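You operate a simulated robot arm through the tools that you are given. There is no shell and no other tool.

You are at the controls of a simulated robot arm. One attempt, no reset.

TASK
Take the grease brush and put it on the grey die on the top of the work bench. Then switch the switch of the thickness gauge on. Then put the grey felt pad from the top of the work bench on top of the green pad. The order counts.

It is judged by the outcome, as a careful person would: the job done as asked, and still so three seconds after it is handed in. It fails if anything else is knocked over, pushed out of place, dropped, spilled or broken.

THE ROBOT
A 6-joint arm with a two-finger parallel gripper, fixed in place. Base frame: the origin is at the foot of the arm, x ahead of it, y to its left, z up; the work surface is at about z = 88. Lengths are in cm, angles in rad, forces in N, time in s.
Its first joint turns from -2.897 to 2.897 rad. Payload 3.43 kg.
The TCP is the grasp point between the finger pads, 3.4 cm short of the fingertips. In the tool frame z runs along the fingers and y along their closing line. The gripper opens to 12.8 cm. The fingers are 2.4 cm wide and 1.2 cm thick; the gripper's body (4.8 by 13 cm) begins 9.6 cm behind the TCP.
Orientation is told as [roll, pitch, yaw] about the base's x, y, z axes, in that order, counted from this pose: with the fingers straight down and closing along the base's y, the tool's x points along the base's -x, its y along +y and its z along -z.

THE INTERFACE
- The arm moves only by the tool jog_arm. Its argument "deltas" is a list that holds one entry, the list of rows, each a list of 7 numbers: the gripper command, from -1 (shut) to 1 (fully open), values between in proportion, then the shift along the base's x, y, z in units of 250 mm (1.0 is 250 mm), then the turn, a rotation vector about the base's x, y, z in units of 180 degrees (1.0 is 180 degrees). In form: [[[jaw, tx, ty, tz, wx, wy, wz], ...]]. A call has 1 to 20 rows; each row is the pose to reach, as a shift and turn from the pose commanded when the call began. A call with a number of a shift or a turn outside -1 to 1 is refused whole. A row lasts 0.2 s, in which the tool goes at most 5 cm and 0.15 rad; a call with a longer step from one row to the next is refused whole, and so is a gripper value outside its range. A pose out of reach is approached as far as the arm can. The call stops where the force on the tool passes 40 N (or 10 N more than at its start, if that is more) or the arm is blocked; 0.2 s more then pass. Each finger travels about 15.3 cm/s and halts on what it meets, pressing with about 33 N; the grip force reading is that of the motor and also rises with nothing between the fingers. The clock runs only during rows and for 0.2 s after the last one: add rows that repeat a pose to give the fingers time. The reply holds the time, the measured pose of the TCP, the force on the tool along the base axes, the opening and the grip force, in the units named above and with some noise, with the torque about the TCP (base axes, N m) and any sound that the robot's microphone picked up.
- Cameras (640 x 400 px; columns grow to the right, rows downward): "scene" is fixed at [21.92, -65.04, 162.98]; the picture's right is [-0.36, -0.93, 0.00], its down [-0.86, 0.33, -0.37] and it looks along [0.35, -0.14, -0.93] (base axes); focal length 329 px, centre (320, 200). "wrist" rides on the gripper at [7.6, -1.1, -16] in the tool frame; the picture's right is [0.15, 0.99, 0.00], its down [-0.88, 0.13, -0.46] and it looks along [-0.45, 0.07, 0.89] (tool axes); focal length 234 px, centre (320, 200). There is no depth. A picture from a camera that has moved, and an enlarged one, comes with that camera's place and axes in the base frame and with its lens.
- grab_frame(camera): a new picture of that camera. The clock stands still meanwhile.
- close_up(camera, box): a new picture of the part [left, top, right, bottom] of that camera's present view, enlarged. The clock stands still meanwhile.
- close_job(): hands the job in; it is judged then, once.

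Places have to be worked out from the pictures, the camera data and where the tool is seen. Open the gripper and draw the arm clear of the work before you hand the job in, unless the task says otherwise.

The tools are called after ">>>" as a command line: name --argument value ..., lists and objects as JSON in quotes. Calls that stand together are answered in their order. jog_arm: Moves the arm, as the interface text tells. Its arguments: {"type":"object","properties":{"deltas":{"type":"array","items":{"type":"array","items":{"type":"array","items":{"type":"number"}}}}},"required":["deltas"]} The other tools are called the same way: grab_frame (camera) takes a picture; close_up (camera, box) takes an enlarged picture of a part of a camera's view; close_job () hands the job in.

At the start:

```text
clock: 0.0
tool_pos: [50.34, -55.58, 113.66]
orientation: [-0.002, 0.002, 0.0]
wrist_force: [0.4, -0.4, -0.1]
moment: [0.04, -0.02, 0.01]
opening: 12.82
gripper_force: 0.1
```

scene: 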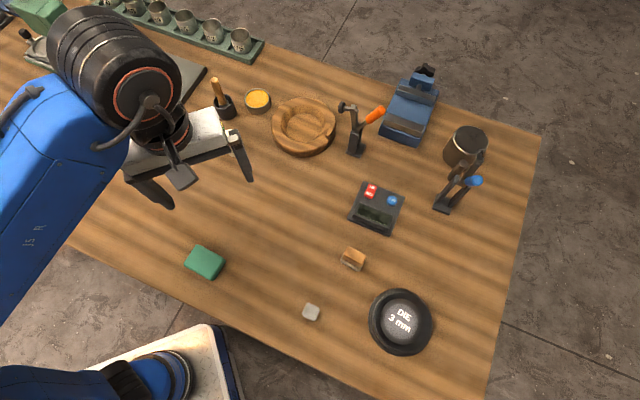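
wrist: 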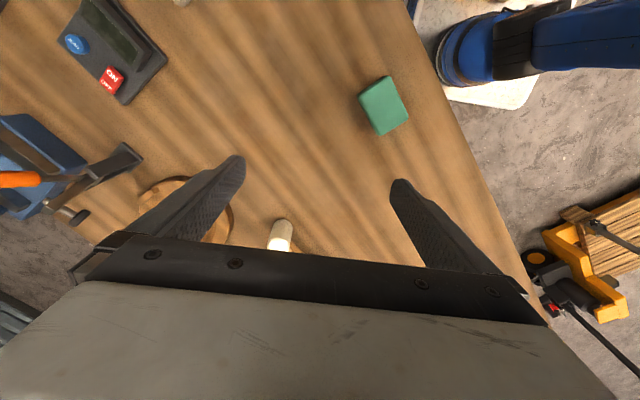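

I'll first look closer at the objects on the bench: the brush, die, gauge, felt pad and green pad.

>>> close_up --camera "scene" --box '[180, 50, 340, 150]'

>>> close_up --camera "scene" --box '[290, 170, 450, 270]'

>>> close_up --camera "scene" --box '[280, 260, 440, 360]'

>>> close_up --camera "scene" --box '[330, 60, 522, 180]'

>>> close_up --camera "scene" --box '[150, 210, 310, 310]'

```text
4.00 times, centred on (260, 100) of scene
camera zoom: at [21.92, -65.04, 162.98], right [-0.36, -0.93, 0.0], down [-0.86, 0.33, -0.37], along [0.35, -0.14, -0.93], focal length 1317 px, centre (560, 600)
```

zoom: 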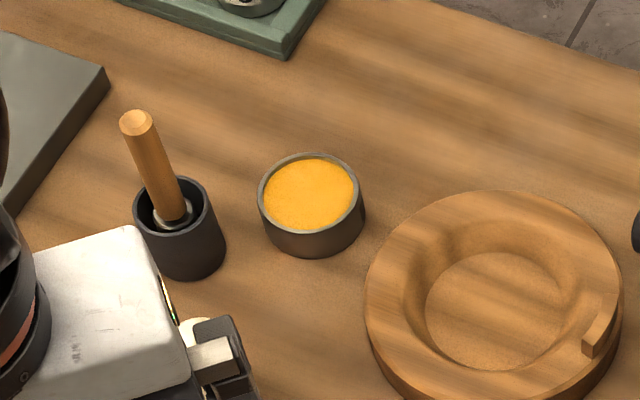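

```text
4.00 times, centred on (370, 220) of scene
camera zoom: at [21.92, -65.04, 162.98], right [-0.36, -0.93, 0.0], down [-0.86, 0.33, -0.37], along [0.35, -0.14, -0.93], focal length 1317 px, centre (120, 120)
```

zoom: 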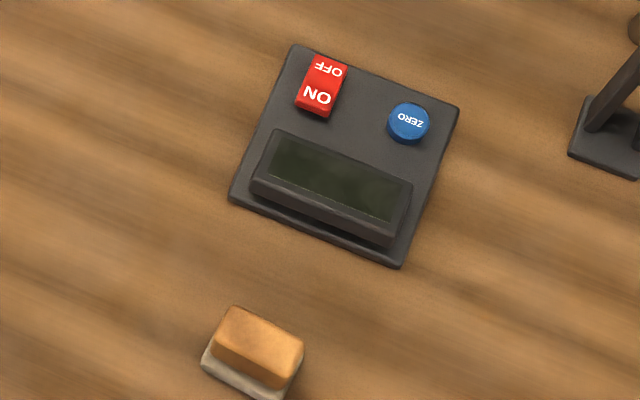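

```text
4.00 times, centred on (360, 310) of scene
camera zoom: at [21.92, -65.04, 162.98], right [-0.36, -0.93, 0.0], down [-0.86, 0.33, -0.37], along [0.35, -0.14, -0.93], focal length 1317 px, centre (160, -240)
```

zoom: 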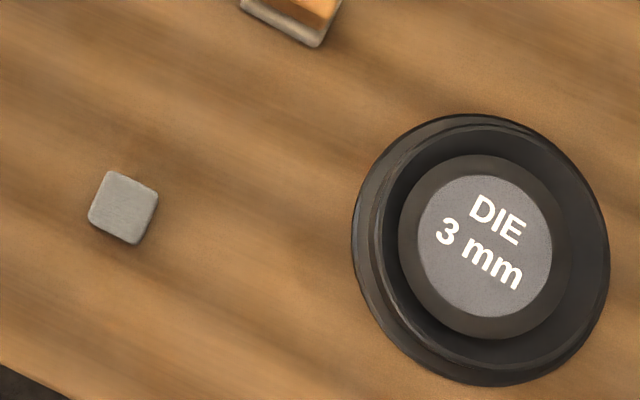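

```text
3.33 times, centred on (426, 120) of scene
camera zoom: at [21.92, -65.04, 162.98], right [-0.36, -0.93, 0.0], down [-0.86, 0.33, -0.37], along [0.35, -0.14, -0.93], focal length 1098 px, centre (-33, 467)
```

zoom: 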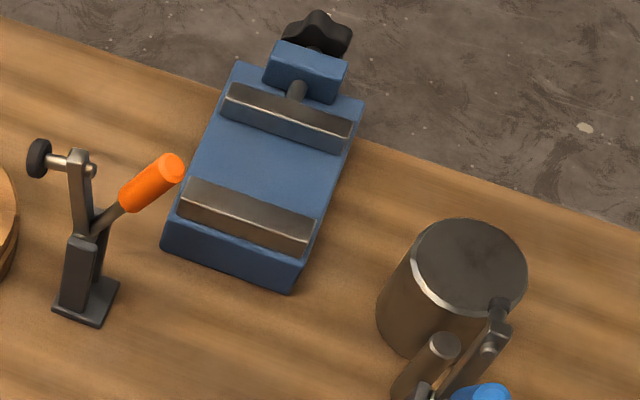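

```text
4.00 times, centred on (230, 260) of scene
camera zoom: at [21.92, -65.04, 162.98], right [-0.36, -0.93, 0.0], down [-0.86, 0.33, -0.37], along [0.35, -0.14, -0.93], focal length 1317 px, centre (680, -40)
```

zoom: 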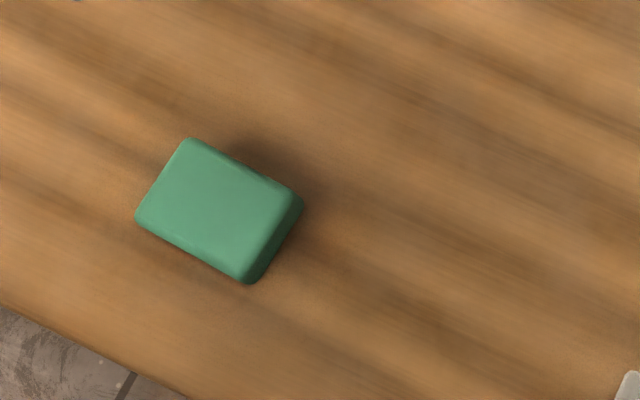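

The arm hides the area around the brush cup, so I back the arm off and up for a better view of the brush and what stands near it.

>>> jog_arm --deltas '[[[1, -0.08, 0.08, 0.1, 0, 0, 0], [1, -0.16, 0.16, 0.2, 0, 0, 0], [1, -0.24, 0.24, 0.3, 0, 0, 0], [1, -0.32, 0.32, 0.4, 0, 0, 0], [1, -0.4, 0.4, 0.5, 0, 0, 0], [1, -0.4, 0.4, 0.5, 0, 0, 0]]]'

>>> grab_frame --camera "scene"

>>> grab_frame --camera "wrist"

```text
clock: 1.4
tool_pos: [40.55, -45.65, 117.44]
orientation: [-0.009, 0.0, 0.0]
wrist_force: [0.0, -1.0, 0.3]
moment: [0.02, -0.02, -0.02]
opening: 12.81
gripper_force: 0.1
out of reach, approached as far as the arm can: row 2, 3, 4, 5, 6
```

```text
taken
```

scene: 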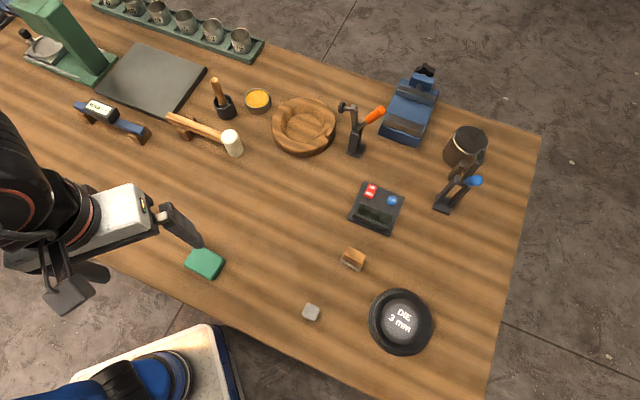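

```text
taken
camera wrist: at [32.93, -46.58, 133.28], right [-0.15, 0.99, -0.01], down [0.88, 0.13, 0.45], along [0.45, 0.06, -0.89], focal length 234 px, centre (320, 200)
```

wrist: 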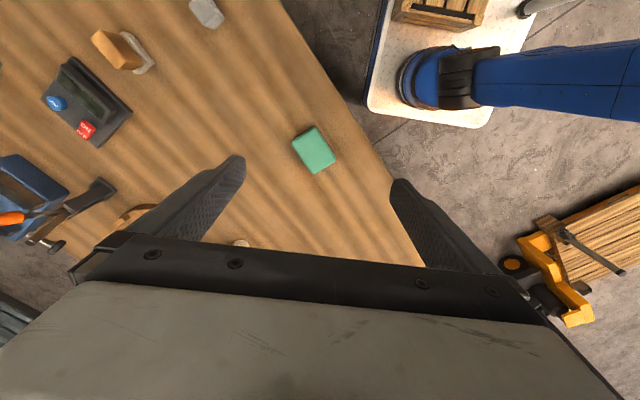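

Now the area is visible; I take close-ups of the brush, the mallet and the left side of the bench.

>>> close_up --camera "scene" --box '[150, 60, 310, 160]'

>>> close_up --camera "scene" --box '[0, 0, 160, 100]'

>>> close_up --camera "scene" --box '[190, 70, 254, 130]'

>>> close_up --camera "wrist" --box '[0, 0, 240, 150]'

>>> close_up --camera "scene" --box '[350, 280, 446, 360]'

```text
4.00 times, centred on (230, 110) of scene
camera zoom: at [21.92, -65.04, 162.98], right [-0.36, -0.93, 0.0], down [-0.86, 0.33, -0.37], along [0.35, -0.14, -0.93], focal length 1317 px, centre (680, 560)
```

zoom: 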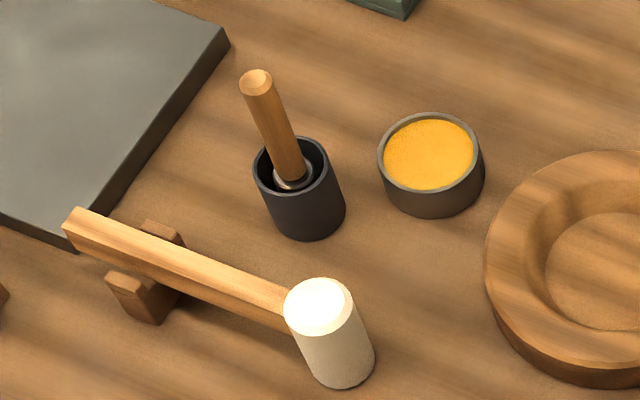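

```text
4.00 times, centred on (80, 50) of scene
camera zoom: at [21.92, -65.04, 162.98], right [-0.36, -0.93, 0.0], down [-0.86, 0.33, -0.37], along [0.35, -0.14, -0.93], focal length 1317 px, centre (1280, 800)
```

zoom: 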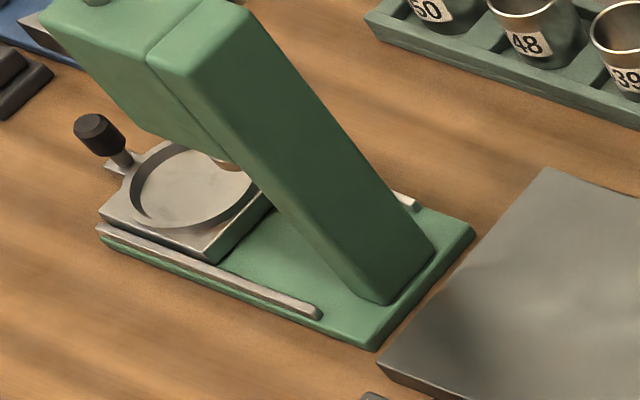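

```text
6.67 times, centred on (222, 100) of scene
camera zoom: at [21.92, -65.04, 162.98], right [-0.36, -0.93, 0.0], down [-0.86, 0.33, -0.37], along [0.35, -0.14, -0.93], focal length 2195 px, centre (973, 867)
```

zoom: 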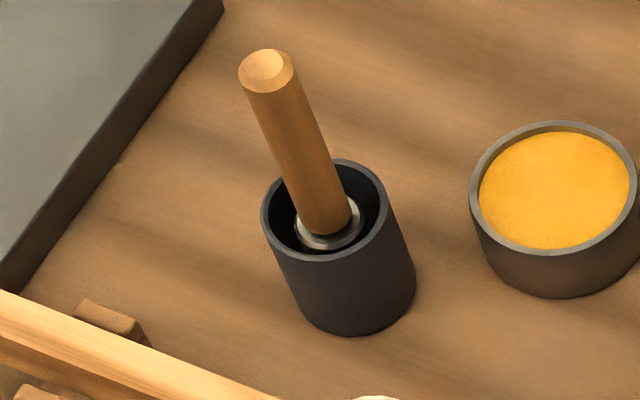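

```text
2.67 times, centred on (120, 75) of wrist
camera zoom: at [32.93, -46.58, 133.28], right [-0.15, 0.99, -0.01], down [0.88, 0.13, 0.45], along [0.45, 0.06, -0.89], focal length 624 px, centre (853, 533)
```

zoom: 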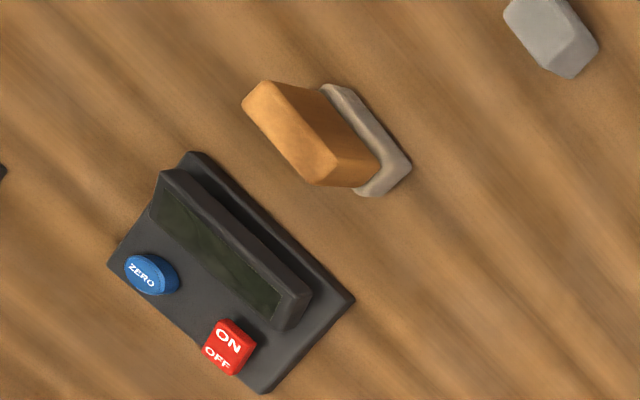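

```text
5.00 times, centred on (398, 320) of scene
camera zoom: at [21.92, -65.04, 162.98], right [-0.36, -0.93, 0.0], down [-0.86, 0.33, -0.37], along [0.35, -0.14, -0.93], focal length 1647 px, centre (-70, -400)
```

zoom: 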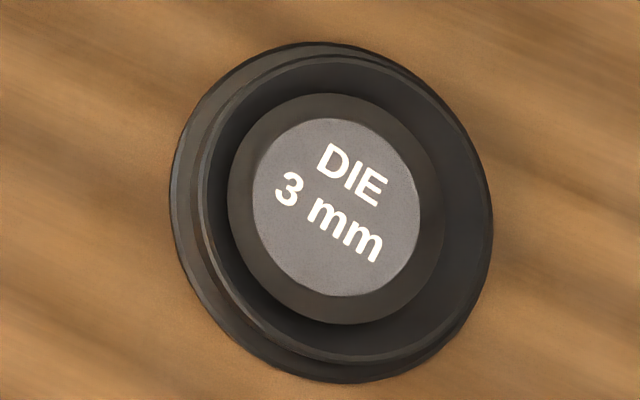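

The brush stands in a black cup; the grey rounded piece is probably the felt pad, but the wood block has a grey sole too, so I fly over there with the wrist camera to check both and the die.

>>> jog_arm --deltas '[[[1, -0.11, -0.14, -0.06, 0, 0, 0], [1, -0.22, -0.28, -0.12, 0, 0, 0], [1, -0.33, -0.42, -0.18, 0, 0, 0], [1, -0.44, -0.56, -0.24, 0, 0, 0], [1, -0.55, -0.7, -0.3, 0, 0, 0], [1, -0.55, -0.7, -0.3, 0, 0, 0]]]'

>>> grab_frame --camera "wrist"

```text
clock: 2.8
tool_pos: [26.23, -63.52, 109.73]
orientation: [-0.002, 0.002, -0.001]
wrist_force: [0.2, -0.7, 0.4]
moment: [0.02, 0.01, -0.01]
opening: 12.81
gripper_force: 0.0
```

```text
taken
camera wrist: at [18.66, -64.62, 125.62], right [-0.15, 0.99, 0.0], down [0.88, 0.13, 0.45], along [0.45, 0.06, -0.89], focal length 234 px, centre (320, 200)
```

wrist: 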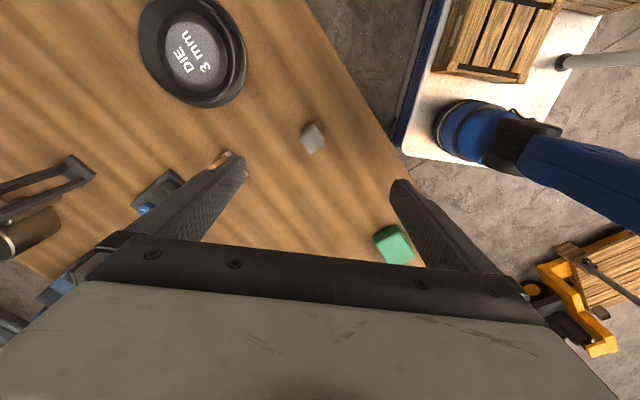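

The die and pads are in view; I zoom in on them.

>>> close_up --camera "wrist" --box '[110, 0, 270, 110]'

>>> close_up --camera "wrist" --box '[270, 100, 350, 165]'

```text
3.64 times, centred on (190, 55) of wrist
camera zoom: at [18.66, -64.62, 125.62], right [-0.15, 0.99, 0.0], down [0.88, 0.13, 0.45], along [0.45, 0.06, -0.89], focal length 852 px, centre (793, 727)
```

zoom: 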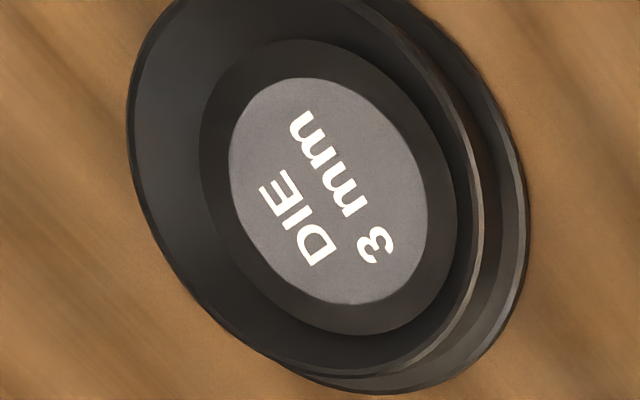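

```text
6.15 times, centred on (310, 132) of wrist
camera zoom: at [18.66, -64.62, 125.62], right [-0.15, 0.99, 0.0], down [0.88, 0.13, 0.45], along [0.45, 0.06, -0.89], focal length 1441 px, centre (382, 615)
```

zoom: 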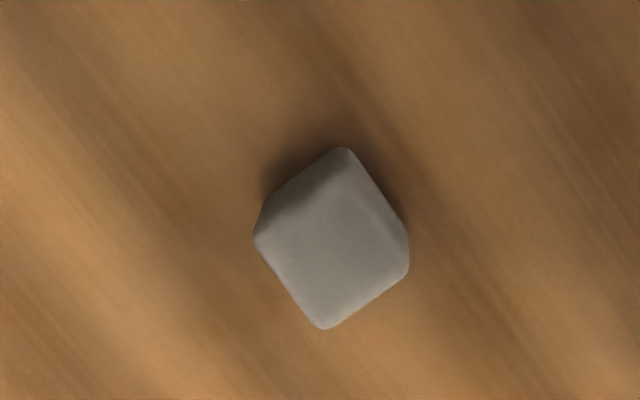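

The die looks like a dish with a raised rim and a grey centre disc. I move the camera closer above it to measure its shape and to view the wood block.

>>> jog_arm --deltas '[[[1, -0.09, -0.14, -0.03, 0, 0, 0], [1, -0.18, -0.28, -0.06, 0, 0, 0], [1, -0.27, -0.42, -0.1, 0, 0, 0], [1, -0.35, -0.55, -0.14, 0, 0, 0], [1, -0.35, -0.55, -0.14, 0, 0, 0]]]'

>>> grab_frame --camera "wrist"

>>> close_up --camera "wrist" --box '[200, 70, 360, 170]'

```text
clock: 4.0
tool_pos: [17.7, -77.29, 106.35]
orientation: [-0.002, 0.002, -0.002]
wrist_force: [-0.6, -0.4, 0.4]
moment: [0.01, -0.01, 0.01]
opening: 12.81
gripper_force: 0.1
```

```text
taken
camera wrist: at [10.2, -78.34, 122.24], right [-0.15, 0.99, 0.0], down [0.88, 0.13, 0.45], along [0.45, 0.06, -0.89], focal length 234 px, centre (320, 200)
```

wrist: 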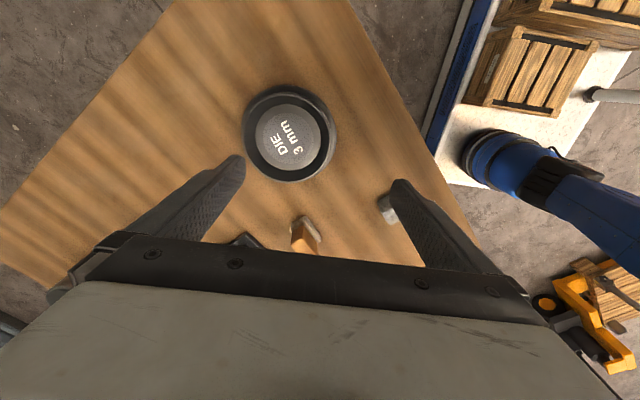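

```text
4.00 times, centred on (280, 120) of wrist
camera zoom: at [10.2, -78.34, 122.24], right [-0.15, 0.99, 0.0], down [0.88, 0.13, 0.45], along [0.45, 0.06, -0.89], focal length 937 px, centre (480, 520)
```

zoom: 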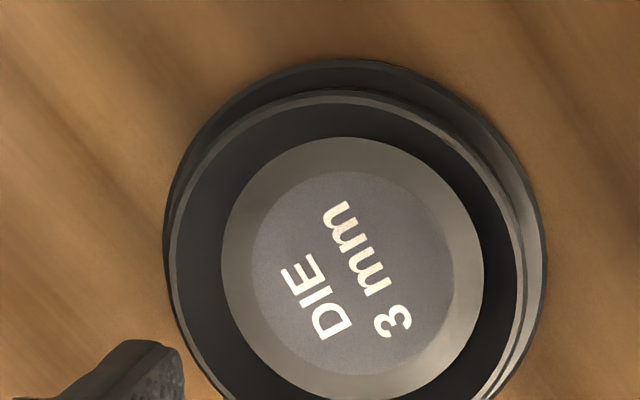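

I take a zoom that includes the whole die, and one of the wood block and grey pad.

>>> close_up --camera "wrist" --box '[225, 75, 353, 195]'

>>> close_up --camera "wrist" --box '[260, 190, 420, 260]'

>>> close_up --camera "scene" --box '[290, 230, 370, 330]'

```text
3.33 times, centred on (289, 135) of wrist
camera zoom: at [10.2, -78.34, 122.24], right [-0.15, 0.99, 0.0], down [0.88, 0.13, 0.45], along [0.45, 0.06, -0.89], focal length 781 px, centre (423, 417)
```

zoom: 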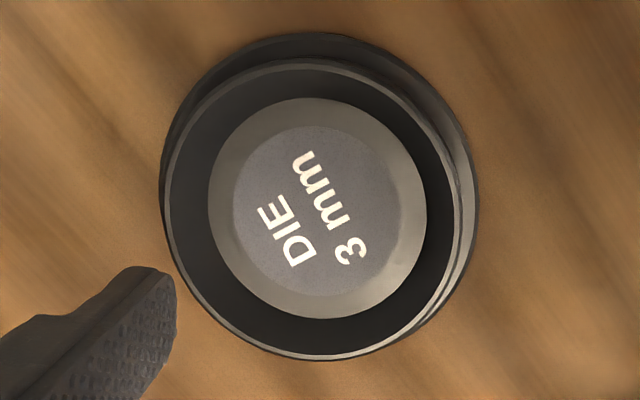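

```text
4.00 times, centred on (340, 225) of wrist
camera zoom: at [10.2, -78.34, 122.24], right [-0.15, 0.99, 0.0], down [0.88, 0.13, 0.45], along [0.45, 0.06, -0.89], focal length 937 px, centre (240, 100)
```

zoom: 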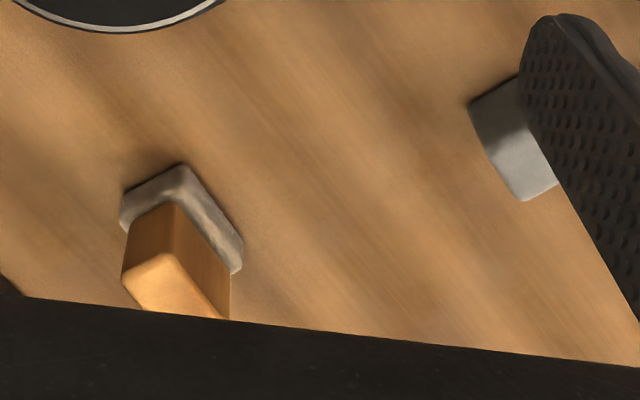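

```text
4.00 times, centred on (330, 280) of scene
camera zoom: at [21.92, -65.04, 162.98], right [-0.36, -0.93, 0.0], down [-0.86, 0.33, -0.37], along [0.35, -0.14, -0.93], focal length 1317 px, centre (280, -120)
```

zoom: 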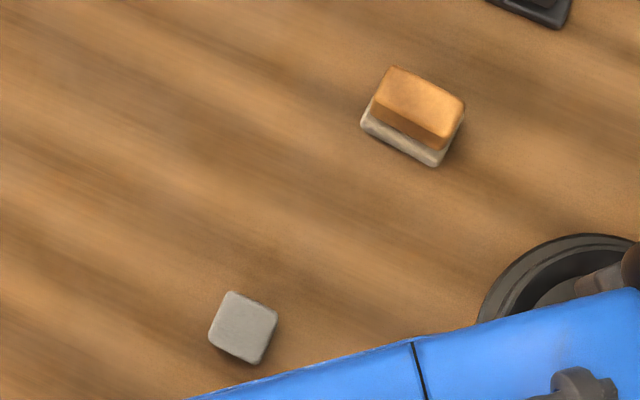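

The standalone grey rounded piece is the felt pad (the other is a wooden block with a sole). Die centre is about (18,-82), brush about (83,-61.6) with its top near z=101. I start moving toward the brush, yawing so the fingers close tangentially.

>>> jog_arm --deltas '[[[0.3, 0.128, 0.1, 0.04, 0, 0, -0.0406], [0.1, 0.256, 0.2, 0.08, 0, 0, -0.0812], [0.1, 0.384, 0.3, 0.12, 0, 0, -0.1218], [0.1, 0.512, 0.4, 0.16, 0, 0, -0.1624], [0.1, 0.64, 0.5, 0.2, 0, 0, -0.203], [0.1, 0.64, 0.5, 0.2, 0, 0, -0.203]]]'

```text
clock: 5.4
tool_pos: [34.04, -64.45, 111.39]
orientation: [-0.002, 0.001, -0.64]
wrist_force: [-0.5, 0.2, 1.0]
moment: [-0.02, -0.05, 0.01]
opening: 7.03
gripper_force: 0.0
```

Now I move toward the brush side while tilting the tool outward by 55°.

>>> jog_arm --deltas '[[[0.1, 0.125, 0.094, 0, -0.026, -0.0351, 0], [0.1, 0.251, 0.188, 0, -0.052, -0.0701, 0], [0.1, 0.377, 0.283, 0, -0.078, -0.1052, 0], [0.1, 0.503, 0.377, 0, -0.1041, -0.1402, 0], [0.1, 0.629, 0.471, 0, -0.1301, -0.1753, 0], [0.1, 0.754, 0.566, 0, -0.1561, -0.2103, 0], [0.1, 0.88, 0.66, 0, -0.1821, -0.2454, 0], [0.1, 0.88, 0.66, 0, -0.1821, -0.2454, 0]]]'

>>> grab_frame --camera "wrist"

>>> grab_frame --camera "scene"

```text
clock: 7.2
tool_pos: [55.8, -48.45, 111.5]
orientation: [-0.002, -0.959, -0.638]
wrist_force: [-0.3, -0.2, 0.6]
moment: [0.04, -0.01, 0.01]
opening: 7.01
gripper_force: 0.1
```

```text
taken
camera wrist: at [41.17, -38.98, 114.36], right [0.52, 0.84, -0.12], down [0.18, 0.03, 0.98], along [0.83, -0.54, -0.14], focal length 234 px, centre (320, 200)
```

wrist: 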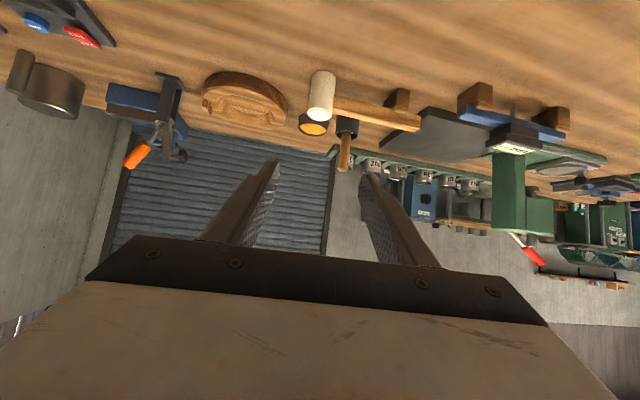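

```text
taken
```

scene: 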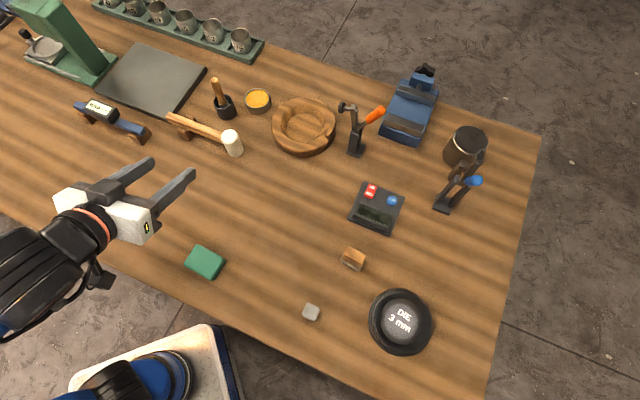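

The wrist camera now sees the brush upside down just right of centre; I zoom in to triangulate its position.

>>> close_up --camera "wrist" --box '[280, 60, 440, 180]'

```text
3.33 times, centred on (360, 120) of wrist
camera zoom: at [41.17, -38.98, 114.36], right [0.52, 0.84, -0.12], down [0.18, 0.03, 0.98], along [0.83, -0.54, -0.14], focal length 781 px, centre (187, 467)
```

zoom: 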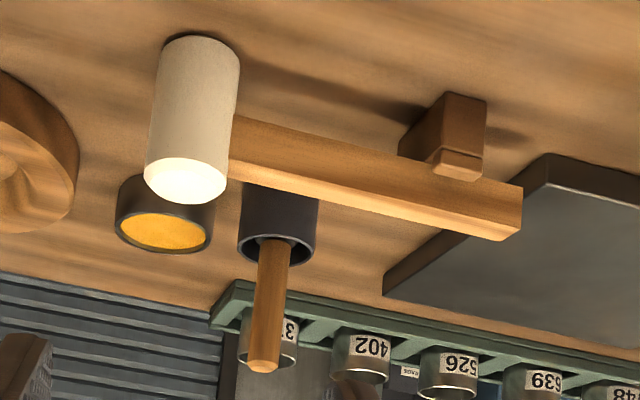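

Triangulated: brush handle at about (83.6,-61.5), top z≈100.3, cup rim z≈92.7. I go to a pre-grasp point 10 cm short along the tool axis.

>>> jog_arm --deltas '[[[0.1, 0.159, -0.058, -0.066, 0, 0, 0], [0.1, 0.318, -0.115, -0.133, 0, 0, 0], [0.1, 0.478, -0.173, -0.199, 0, 0, 0], [0.1, 0.637, -0.23, -0.266, 0, 0, 0], [0.1, 0.796, -0.288, -0.332, 0, 0, 0], [0.1, 0.796, -0.288, -0.332, 0, 0, 0]]]'

>>> grab_frame --camera "wrist"

>>> close_up --camera "scene" --box '[120, 50, 280, 170]'

```text
clock: 8.6
tool_pos: [75.45, -55.55, 103.31]
orientation: [-0.005, -0.96, -0.64]
wrist_force: [-0.9, -0.5, 0.1]
moment: [-0.02, 0.03, -0.01]
opening: 7.06
gripper_force: 0.0
```

```text
taken
camera wrist: at [60.97, -46.06, 106.16], right [0.52, 0.84, -0.12], down [0.19, 0.03, 0.98], along [0.83, -0.54, -0.14], focal length 234 px, centre (320, 200)
```

wrist: 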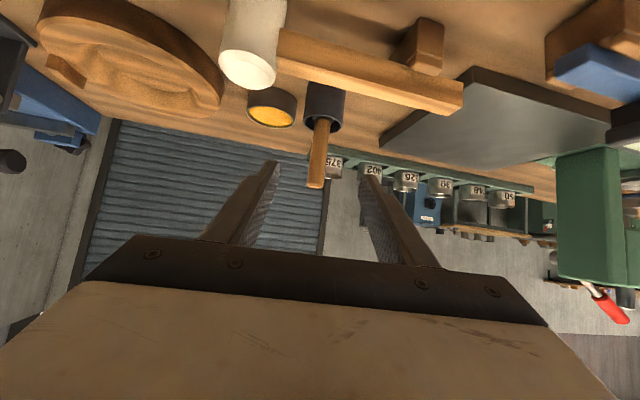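

```text
3.33 times, centred on (200, 110) of scene
camera zoom: at [21.92, -65.04, 162.98], right [-0.36, -0.93, 0.0], down [-0.86, 0.33, -0.37], along [0.35, -0.14, -0.93], focal length 1098 px, centre (720, 500)
```

zoom: 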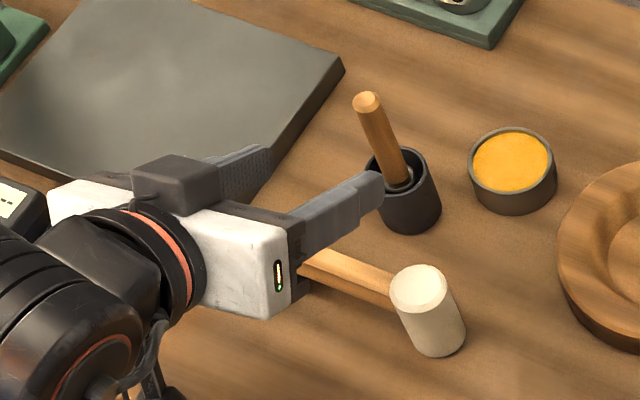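

Brush is aligned (lateral error ~0.2 cm). I advance along the tool axis so the handle sits between the fingers, still open.

>>> jog_arm --deltas '[[[0.1, 0.057, -0.041, -0.047, 0, 0, 0], [0.1, 0.114, -0.081, -0.094, 0, 0, 0], [0.1, 0.171, -0.122, -0.14, 0, 0, 0], [0.1, 0.228, -0.162, -0.187, 0, 0, 0], [0.1, 0.285, -0.203, -0.234, 0, 0, 0], [0.1, 0.285, -0.203, -0.234, 0, 0, 0]]]'

>>> close_up --camera "wrist" --box '[240, 70, 400, 230]'

>>> close_up --camera "scene" --box '[150, 60, 278, 140]'

```text
clock: 10.0
tool_pos: [82.65, -60.68, 97.29]
orientation: [-0.002, -0.958, -0.64]
wrist_force: [0.0, 0.6, 0.5]
moment: [-0.01, 0.02, 0.01]
opening: 7.05
gripper_force: 0.0
```

```text
2.50 times, centred on (320, 150) of wrist
camera zoom: at [67.91, -51.13, 100.19], right [0.52, 0.84, -0.12], down [0.19, 0.03, 0.98], along [0.83, -0.54, -0.14], focal length 585 px, centre (320, 325)
```

zoom: 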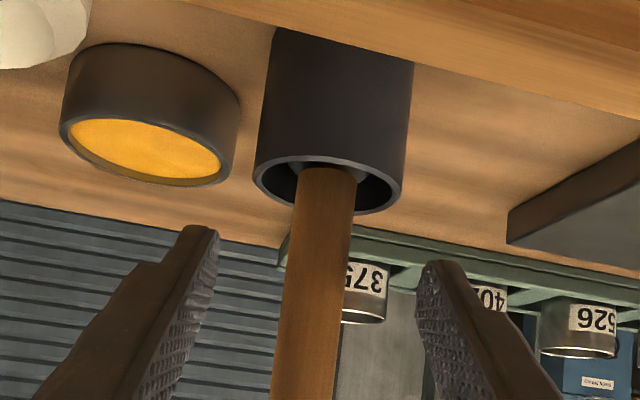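

```text
5.00 times, centred on (214, 100) of scene
camera zoom: at [21.92, -65.04, 162.98], right [-0.36, -0.93, 0.0], down [-0.86, 0.33, -0.37], along [0.35, -0.14, -0.93], focal length 1647 px, centre (850, 700)
```

zoom: 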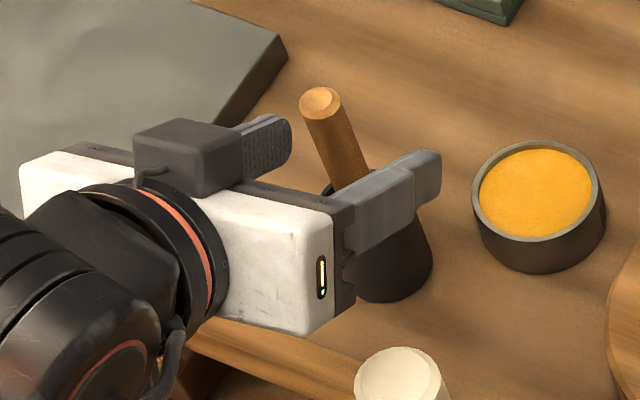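

The handle is centred between the fingers. I close the gripper.

>>> jog_arm --deltas '[[[-1, 0, 0, 0, 0, 0, 0], [-1, 0, 0, 0, 0, 0, 0], [-1, 0, 0, 0, 0, 0, 0]]]'

>>> close_up --camera "wrist" --box '[240, 70, 400, 230]'

>>> close_up --camera "scene" --box '[150, 60, 278, 140]'

```text
clock: 10.8
tool_pos: [82.45, -60.61, 97.18]
orientation: [-0.001, -0.959, -0.639]
wrist_force: [-0.1, 0.1, 0.1]
moment: [-0.02, 0.02, 0.01]
opening: 1.84
gripper_force: 33.1
```

```text
2.50 times, centred on (320, 150) of wrist
camera zoom: at [67.9, -51.13, 100.19], right [0.52, 0.84, -0.12], down [0.19, 0.03, 0.98], along [0.83, -0.54, -0.14], focal length 585 px, centre (320, 325)
```

zoom: 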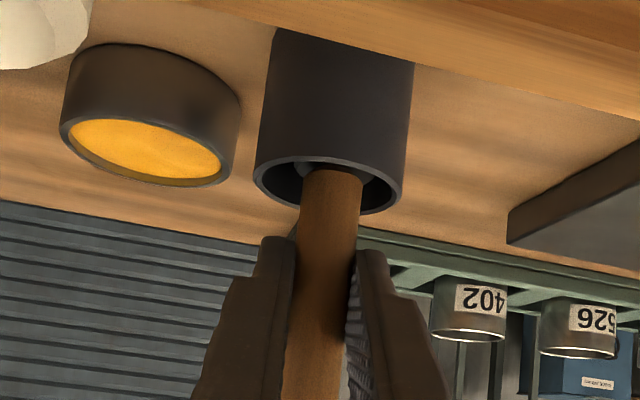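

```text
5.00 times, centred on (214, 100) of scene
camera zoom: at [21.92, -65.04, 162.98], right [-0.36, -0.93, 0.0], down [-0.86, 0.33, -0.37], along [0.35, -0.14, -0.93], focal length 1647 px, centre (850, 700)
```

zoom: 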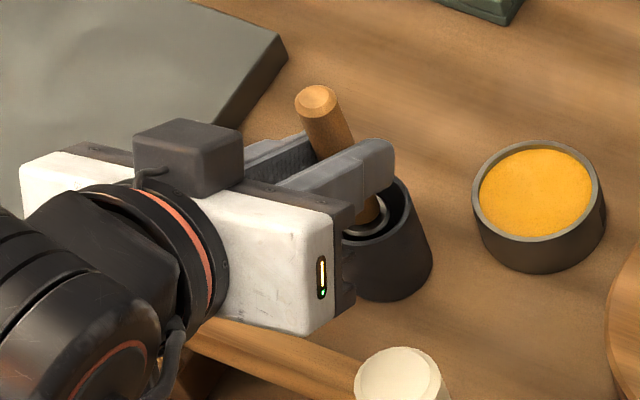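

Gripped (1.84 cm). I lift straight up slowly by 4 cm first and check the cup stays put.

>>> jog_arm --deltas '[[[-1, 0, 0, 0.04, 0, 0, 0], [-1, 0, 0, 0.08, 0, 0, 0], [-1, 0, 0, 0.12, 0, 0, 0], [-1, 0, 0, 0.16, 0, 0, 0]]]'

>>> close_up --camera "wrist" --box '[220, 30, 420, 230]'

>>> close_up --camera "scene" --box '[150, 60, 278, 140]'

```text
clock: 11.8
tool_pos: [82.47, -60.47, 101.21]
orientation: [-0.001, -0.959, -0.638]
wrist_force: [-0.1, 0.9, -1.5]
moment: [0.02, 0.0, 0.05]
opening: 1.85
gripper_force: 33.1
```

```text
2.00 times, centred on (320, 130) of wrist
camera zoom: at [67.95, -51.08, 104.12], right [0.52, 0.84, -0.12], down [0.19, 0.03, 0.98], along [0.83, -0.54, -0.14], focal length 468 px, centre (320, 340)
```

zoom: 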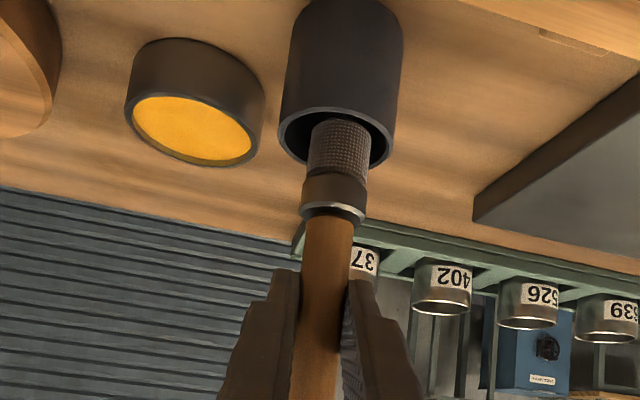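

```text
5.00 times, centred on (214, 100) of scene
camera zoom: at [21.92, -65.04, 162.98], right [-0.36, -0.93, 0.0], down [-0.86, 0.33, -0.37], along [0.35, -0.14, -0.93], focal length 1647 px, centre (850, 700)
```

zoom: 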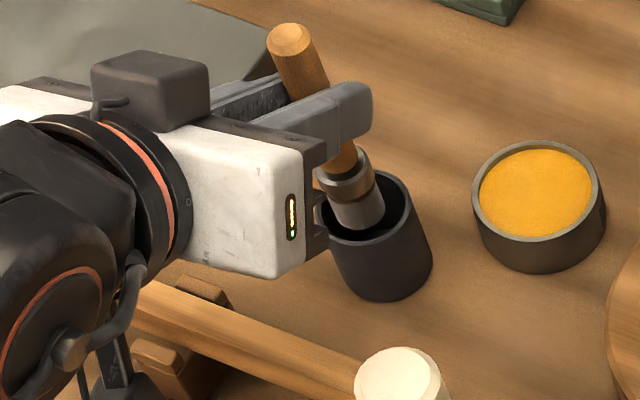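

The brush is sliding out cleanly with the cup staying in place. I lift another 7 cm.

>>> jog_arm --deltas '[[[-1, 0, 0, 0.06, 0, 0, 0], [-1, 0, 0, 0.12, 0, 0, 0], [-1, 0, 0, 0.18, 0, 0, 0], [-1, 0, 0, 0.24, 0, 0, 0], [-1, 0, 0, 0.28, 0, 0, 0], [-1, 0, 0, 0.28, 0, 0, 0]]]'

>>> close_up --camera "wrist" --box '[220, 30, 420, 230]'

>>> grab_frame --camera "scene"

```text
clock: 13.2
tool_pos: [82.77, -60.42, 108.28]
orientation: [-0.001, -0.957, -0.639]
wrist_force: [-0.2, -0.2, -0.8]
moment: [0.0, 0.01, -0.03]
opening: 1.85
gripper_force: 32.8
```

```text
2.00 times, centred on (320, 130) of wrist
camera zoom: at [68.07, -51.03, 111.12], right [0.52, 0.84, -0.12], down [0.19, 0.03, 0.98], along [0.83, -0.54, -0.14], focal length 468 px, centre (320, 340)
```

zoom: 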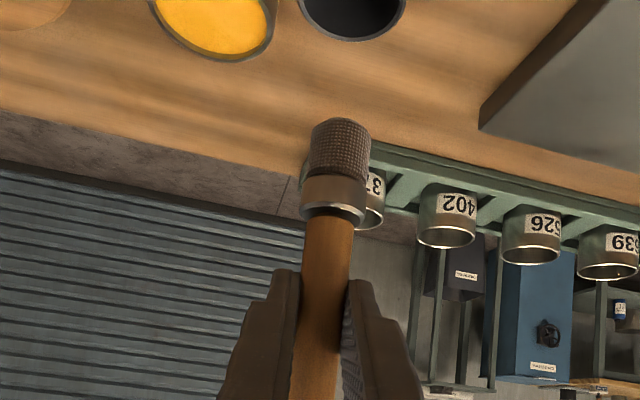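

```text
taken
```

scene: 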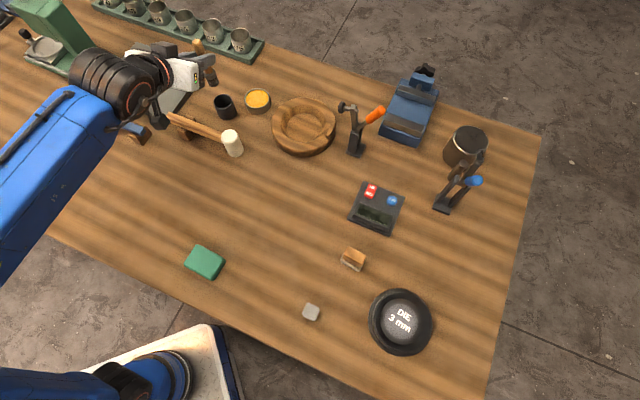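

The brush is out of the cup (about 12 cm long, tip 7.8 cm below the grip). I retreat inboard and slightly up, clear of the mallet.

>>> jog_arm --deltas '[[[-1, -0.12, 0.08, 0.03, 0, 0, 0], [-1, -0.27, 0.17, 0.06, 0, 0, 0], [-1, -0.44, 0.26, 0.09, 0, 0, 0], [-1, -0.6, 0.35, 0.12, 0, 0, 0], [-1, -0.77, 0.4, 0.12, 0, 0, 0], [-1, -0.92, 0.44, 0.12, 0, 0, 0], [-1, -0.92, 0.44, 0.12, 0, 0, 0]]]'

```text
clock: 14.8
tool_pos: [59.62, -49.21, 111.24]
orientation: [0.0, -0.959, -0.639]
wrist_force: [-0.5, -0.5, -1.2]
moment: [-0.01, 0.0, -0.03]
opening: 1.85
gripper_force: 33.0
```

Now I rotate the tool back and past vertical (brush becoming near-horizontal, bristles inward) while travelling toward the die.

>>> jog_arm --deltas '[[[-1, -0.0864, -0.0512, -0.0128, 0.0271, 0.0365, 0], [-1, -0.1728, -0.1024, -0.0256, 0.0542, 0.0731, 0], [-1, -0.2592, -0.1536, -0.0384, 0.0813, 0.1096, 0], [-1, -0.3456, -0.2048, -0.0512, 0.1084, 0.1461, 0], [-1, -0.432, -0.256, -0.064, 0.1356, 0.1827, 0], [-1, -0.5184, -0.3072, -0.0768, 0.1627, 0.2192, 0], [-1, -0.6048, -0.3584, -0.0896, 0.1898, 0.2557, 0], [-1, -0.6912, -0.4096, -0.1024, 0.2169, 0.2922, 0], [-1, -0.7776, -0.4608, -0.1152, 0.244, 0.3288, 0], [-1, -0.864, -0.512, -0.128, 0.2711, 0.3653, 0], [-1, -0.864, -0.512, -0.128, 0.2711, 0.3653, 0]]]'

>>> grab_frame --camera "scene"

>>> grab_frame --camera "wrist"

```text
clock: 17.2
tool_pos: [35.99, -60.89, 101.3]
orientation: [-0.007, 0.466, -0.639]
wrist_force: [0.0, -1.2, -0.5]
moment: [0.04, 0.0, 0.0]
opening: 1.82
gripper_force: 32.7
out of reach, approached as far as the arm can: row 9, 10, 11
```

```text
taken
```

scene: 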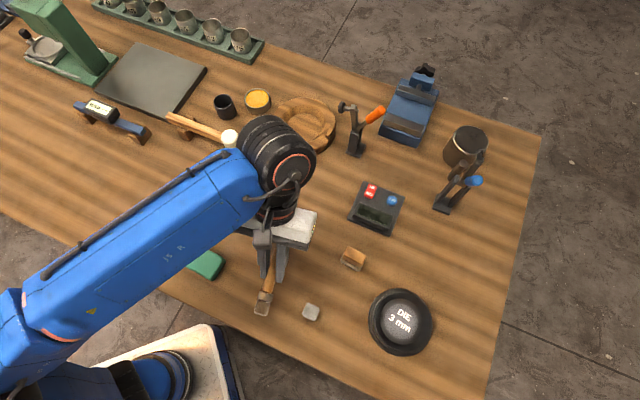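

```text
taken
camera wrist: at [35.65, -62.01, 118.87], right [0.48, 0.87, 0.06], down [0.88, -0.48, 0.01], along [0.04, 0.05, -1.0], focal length 234 px, centre (320, 200)
```

wrist: 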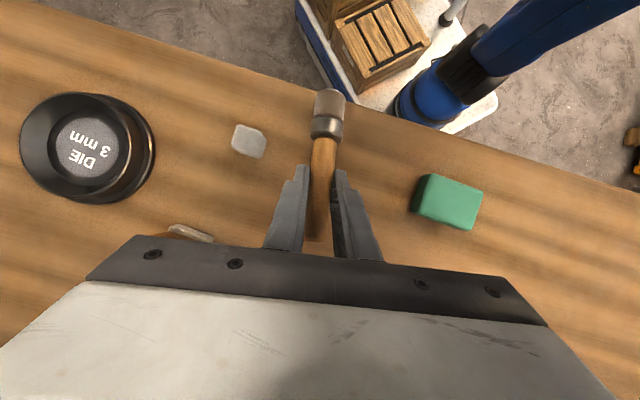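

Height is limited here but there is ample clearance. I now yaw back to zero and move to above the die.

>>> jog_arm --deltas '[[[-1, -0.094, -0.14, -0.01, 0, 0, 0.0339], [-1, -0.188, -0.28, -0.02, 0, 0, 0.0678], [-1, -0.282, -0.42, -0.03, 0, 0, 0.1017], [-1, -0.376, -0.56, -0.04, 0, 0, 0.1356], [-1, -0.47, -0.7, -0.05, 0, 0, 0.1695], [-1, -0.564, -0.84, -0.06, 0, 0, 0.2034], [-1, -0.564, -0.84, -0.06, 0, 0, 0.2034]]]'

>>> grab_frame --camera "scene"

>>> grab_frame --camera "wrist"

```text
clock: 18.8
tool_pos: [21.78, -82.14, 99.21]
orientation: [-0.001, 0.472, 0.001]
wrist_force: [-1.2, -1.1, 0.5]
moment: [-0.01, 0.0, 0.01]
opening: 1.84
gripper_force: 33.1
```

```text
taken
```

scene: 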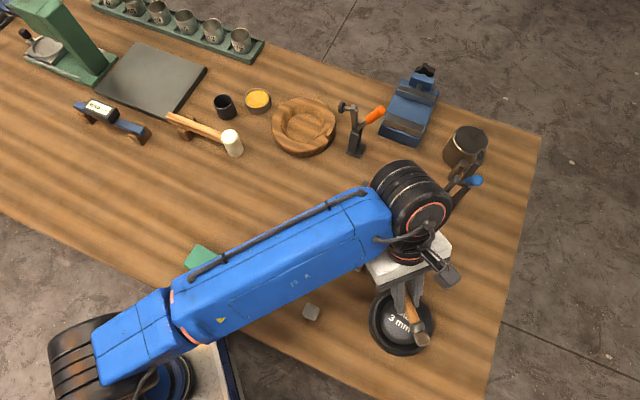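

```text
taken
camera wrist: at [22.37, -83.34, 116.9], right [-0.13, 0.99, 0.06], down [0.99, 0.13, 0.01], along [0.0, 0.07, -1.0], focal length 234 px, centre (320, 200)
```

wrist: 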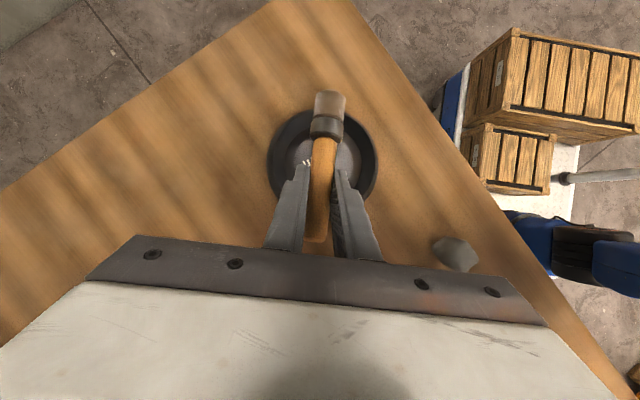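

The brush is over the die. I zoom in to check the lateral alignment and the rim geometry before lowering.

>>> close_up --camera "wrist" --box '[240, 80, 400, 250]'

>>> close_up --camera "scene" --box '[350, 250, 470, 360]'

```text
2.35 times, centred on (320, 165) of wrist
camera zoom: at [22.37, -83.34, 116.9], right [-0.13, 0.99, 0.06], down [0.99, 0.13, 0.01], along [0.0, 0.07, -1.0], focal length 551 px, centre (320, 282)
```

zoom: 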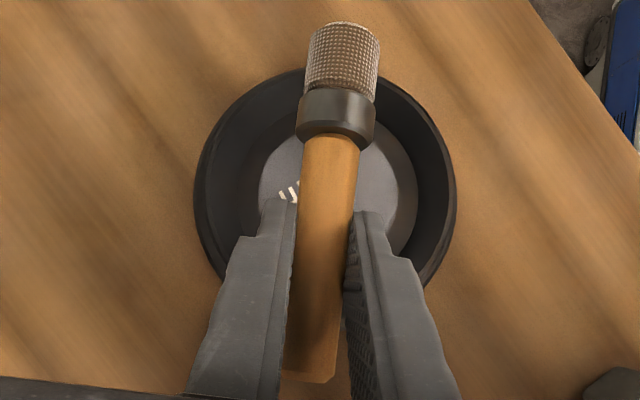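

```text
3.64 times, centred on (410, 305) of scene
camera zoom: at [21.92, -65.04, 162.98], right [-0.36, -0.93, 0.0], down [-0.86, 0.33, -0.37], along [0.35, -0.14, -0.93], focal length 1198 px, centre (-7, -182)
```

zoom: 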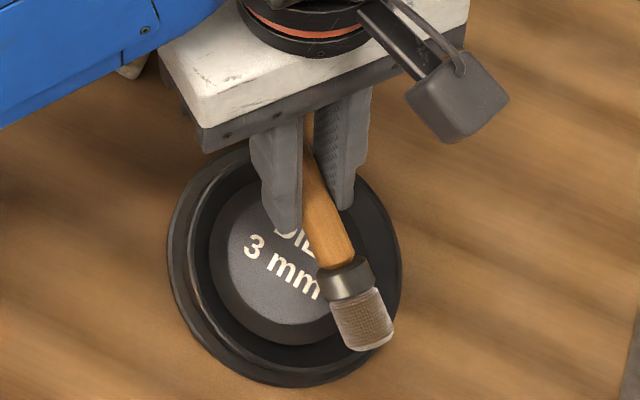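

Brush and die axes line up well (die centre ≈ (18.2,-81.9), rim radius ≈ 6). I shift 0.5 cm outward in x, 0.2 in y and lower 4 cm.

>>> jog_arm --deltas '[[[-1, 0.02, 0.008, -0.04, 0, 0, 0], [-1, 0.02, 0.008, -0.08, 0, 0, 0], [-1, 0.02, 0.008, -0.12, 0, 0, 0], [-1, 0.02, 0.008, -0.16, 0, 0, 0], [-1, 0.02, 0.008, -0.16, 0, 0, 0]]]'

>>> close_up --camera "scene" --box '[350, 250, 470, 360]'

>>> close_up --camera "wrist" --box '[240, 80, 400, 250]'

```text
clock: 20.0
tool_pos: [22.33, -81.85, 95.54]
orientation: [-0.002, 0.472, 0.0]
wrist_force: [0.5, -0.2, -0.5]
moment: [0.0, -0.03, -0.02]
opening: 1.82
gripper_force: 33.8
```

```text
3.64 times, centred on (410, 305) of scene
camera zoom: at [21.92, -65.04, 162.98], right [-0.36, -0.93, 0.0], down [-0.86, 0.33, -0.37], along [0.35, -0.14, -0.93], focal length 1198 px, centre (-7, -182)
```

zoom: 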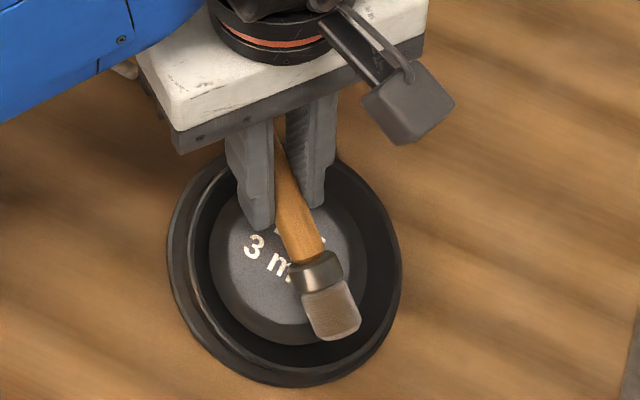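

```text
2.35 times, centred on (320, 165) of wrist
camera zoom: at [22.9, -82.99, 113.08], right [-0.13, 0.99, 0.06], down [0.99, 0.13, 0.01], along [0.0, 0.07, -1.0], focal length 551 px, centre (320, 282)
```

zoom: 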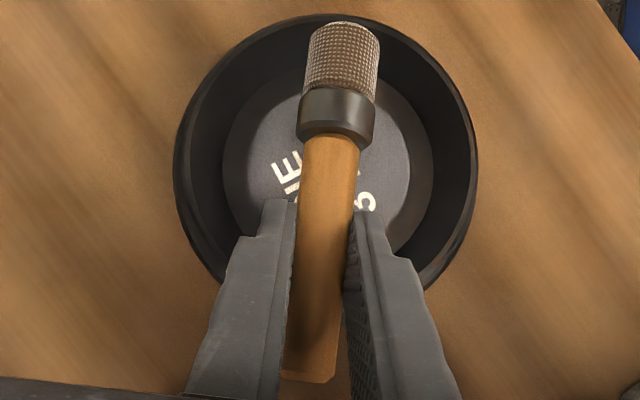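

Brush is well inside the rim circle. I lower in small steps watching the force.

>>> jog_arm --deltas '[[[-1, 0, 0, -0.015, 0, 0, 0], [-1, 0, 0, -0.03, 0, 0, 0], [-1, 0, 0, -0.04, 0, 0, 0]]]'

```text
clock: 20.8
tool_pos: [22.35, -81.63, 94.48]
orientation: [-0.002, 0.471, 0.0]
wrist_force: [-0.4, 0.3, -0.3]
moment: [0.02, -0.05, 0.03]
opening: 1.85
gripper_force: 32.9
```

No contact yet; another 0.5 cm down.

>>> jog_arm --deltas '[[[-1, 0, 0, -0.01, 0, 0, 0], [-1, 0, 0, -0.02, 0, 0, 0], [-1, 0, 0, -0.02, 0, 0, 0]]]'

>>> close_up --camera "wrist" --box '[240, 80, 400, 250]'

>>> close_up --camera "scene" --box '[360, 270, 450, 350]'

```text
clock: 21.6
tool_pos: [22.57, -81.87, 93.9]
orientation: [-0.001, 0.471, 0.0]
wrist_force: [-0.3, -0.7, -0.5]
moment: [0.03, -0.05, 0.02]
opening: 1.82
gripper_force: 33.2
```

```text
2.35 times, centred on (320, 165) of wrist
camera zoom: at [23.04, -82.95, 111.47], right [-0.13, 0.99, 0.06], down [0.99, 0.13, 0.01], along [0.0, 0.07, -1.0], focal length 551 px, centre (320, 282)
```

zoom: 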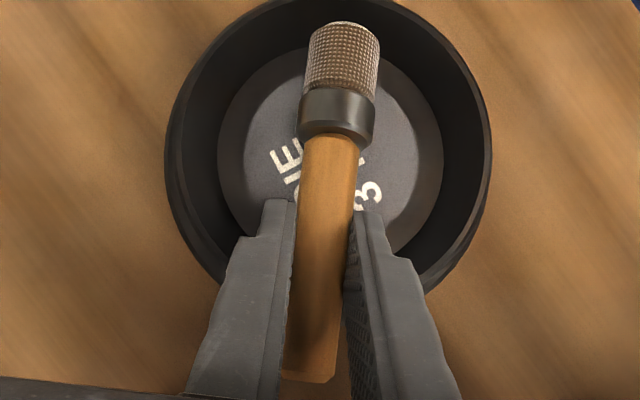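

```text
5.00 times, centred on (405, 310) of scene
camera zoom: at [21.92, -65.04, 162.98], right [-0.36, -0.93, 0.0], down [-0.86, 0.33, -0.37], along [0.35, -0.14, -0.93], focal length 1647 px, centre (-105, -350)
```

zoom: 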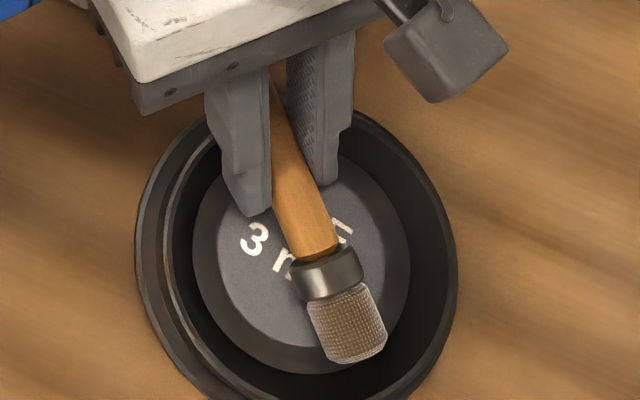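

Still free (bristles' underside at about z=89.8). Continue down in 0.3 cm steps.

>>> jog_arm --deltas '[[[-1, 0, 0, -0.006, 0, 0, 0], [-1, 0, 0, -0.012, 0, 0, 0], [-1, 0, 0, -0.012, 0, 0, 0]]]'

```text
clock: 22.4
tool_pos: [22.46, -81.8, 93.59]
orientation: [-0.002, 0.472, 0.001]
wrist_force: [0.1, -0.3, -1.0]
moment: [-0.01, 0.01, 0.01]
opening: 1.83
gripper_force: 33.0
```

No contact yet; another 0.3 cm.

>>> jog_arm --deltas '[[[-1, 0, 0, -0.006, 0, 0, 0], [-1, 0, 0, -0.012, 0, 0, 0], [-1, 0, 0, -0.012, 0, 0, 0]]]'

>>> close_up --camera "scene" --box '[360, 270, 450, 350]'

```text
clock: 23.2
tool_pos: [22.58, -81.79, 93.34]
orientation: [-0.002, 0.471, 0.001]
wrist_force: [-0.7, 0.8, 3.2]
moment: [-0.04, 0.26, 0.03]
opening: 1.8
gripper_force: 33.1
```

```text
5.00 times, centred on (405, 310) of scene
camera zoom: at [21.92, -65.04, 162.98], right [-0.36, -0.93, 0.0], down [-0.86, 0.33, -0.37], along [0.35, -0.14, -0.93], focal length 1647 px, centre (-105, -350)
```

zoom: 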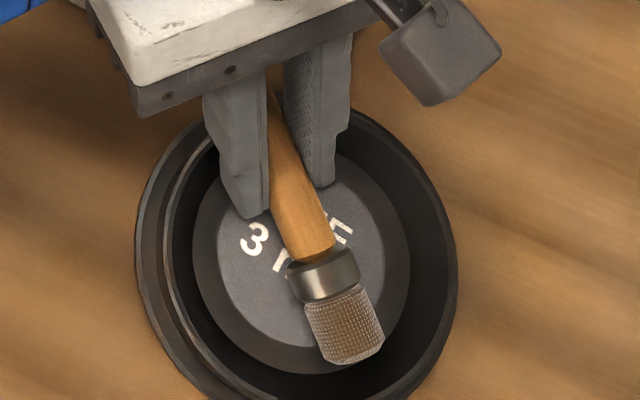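

Contact now: Fz ≈ +3 N with the torque of a touch at the bristle tip. I level the brush a little about its tip so the handle comes down toward the rim.

>>> jog_arm --deltas '[[[-1, 0, 0, -0.006, 0, 0.0064, 0], [-1, 0, 0, -0.012, 0, 0.0127, 0], [-1, 0, 0, -0.012, 0, 0.0127, 0]]]'

>>> close_up --camera "wrist" --box '[240, 80, 400, 250]'

```text
clock: 24.0
tool_pos: [22.34, -81.7, 93.17]
orientation: [-0.005, 0.512, 0.0]
wrist_force: [5.0, -3.9, 32.7]
moment: [0.05, -0.43, -0.06]
opening: 1.84
gripper_force: 32.8
```

```text
2.35 times, centred on (320, 165) of wrist
camera zoom: at [23.69, -82.81, 110.68], right [-0.13, 0.99, 0.07], down [0.99, 0.13, -0.03], along [-0.04, 0.06, -1.0], focal length 551 px, centre (320, 282)
```

zoom: 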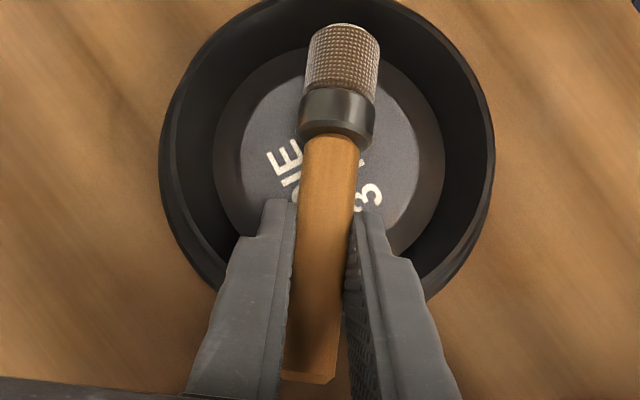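

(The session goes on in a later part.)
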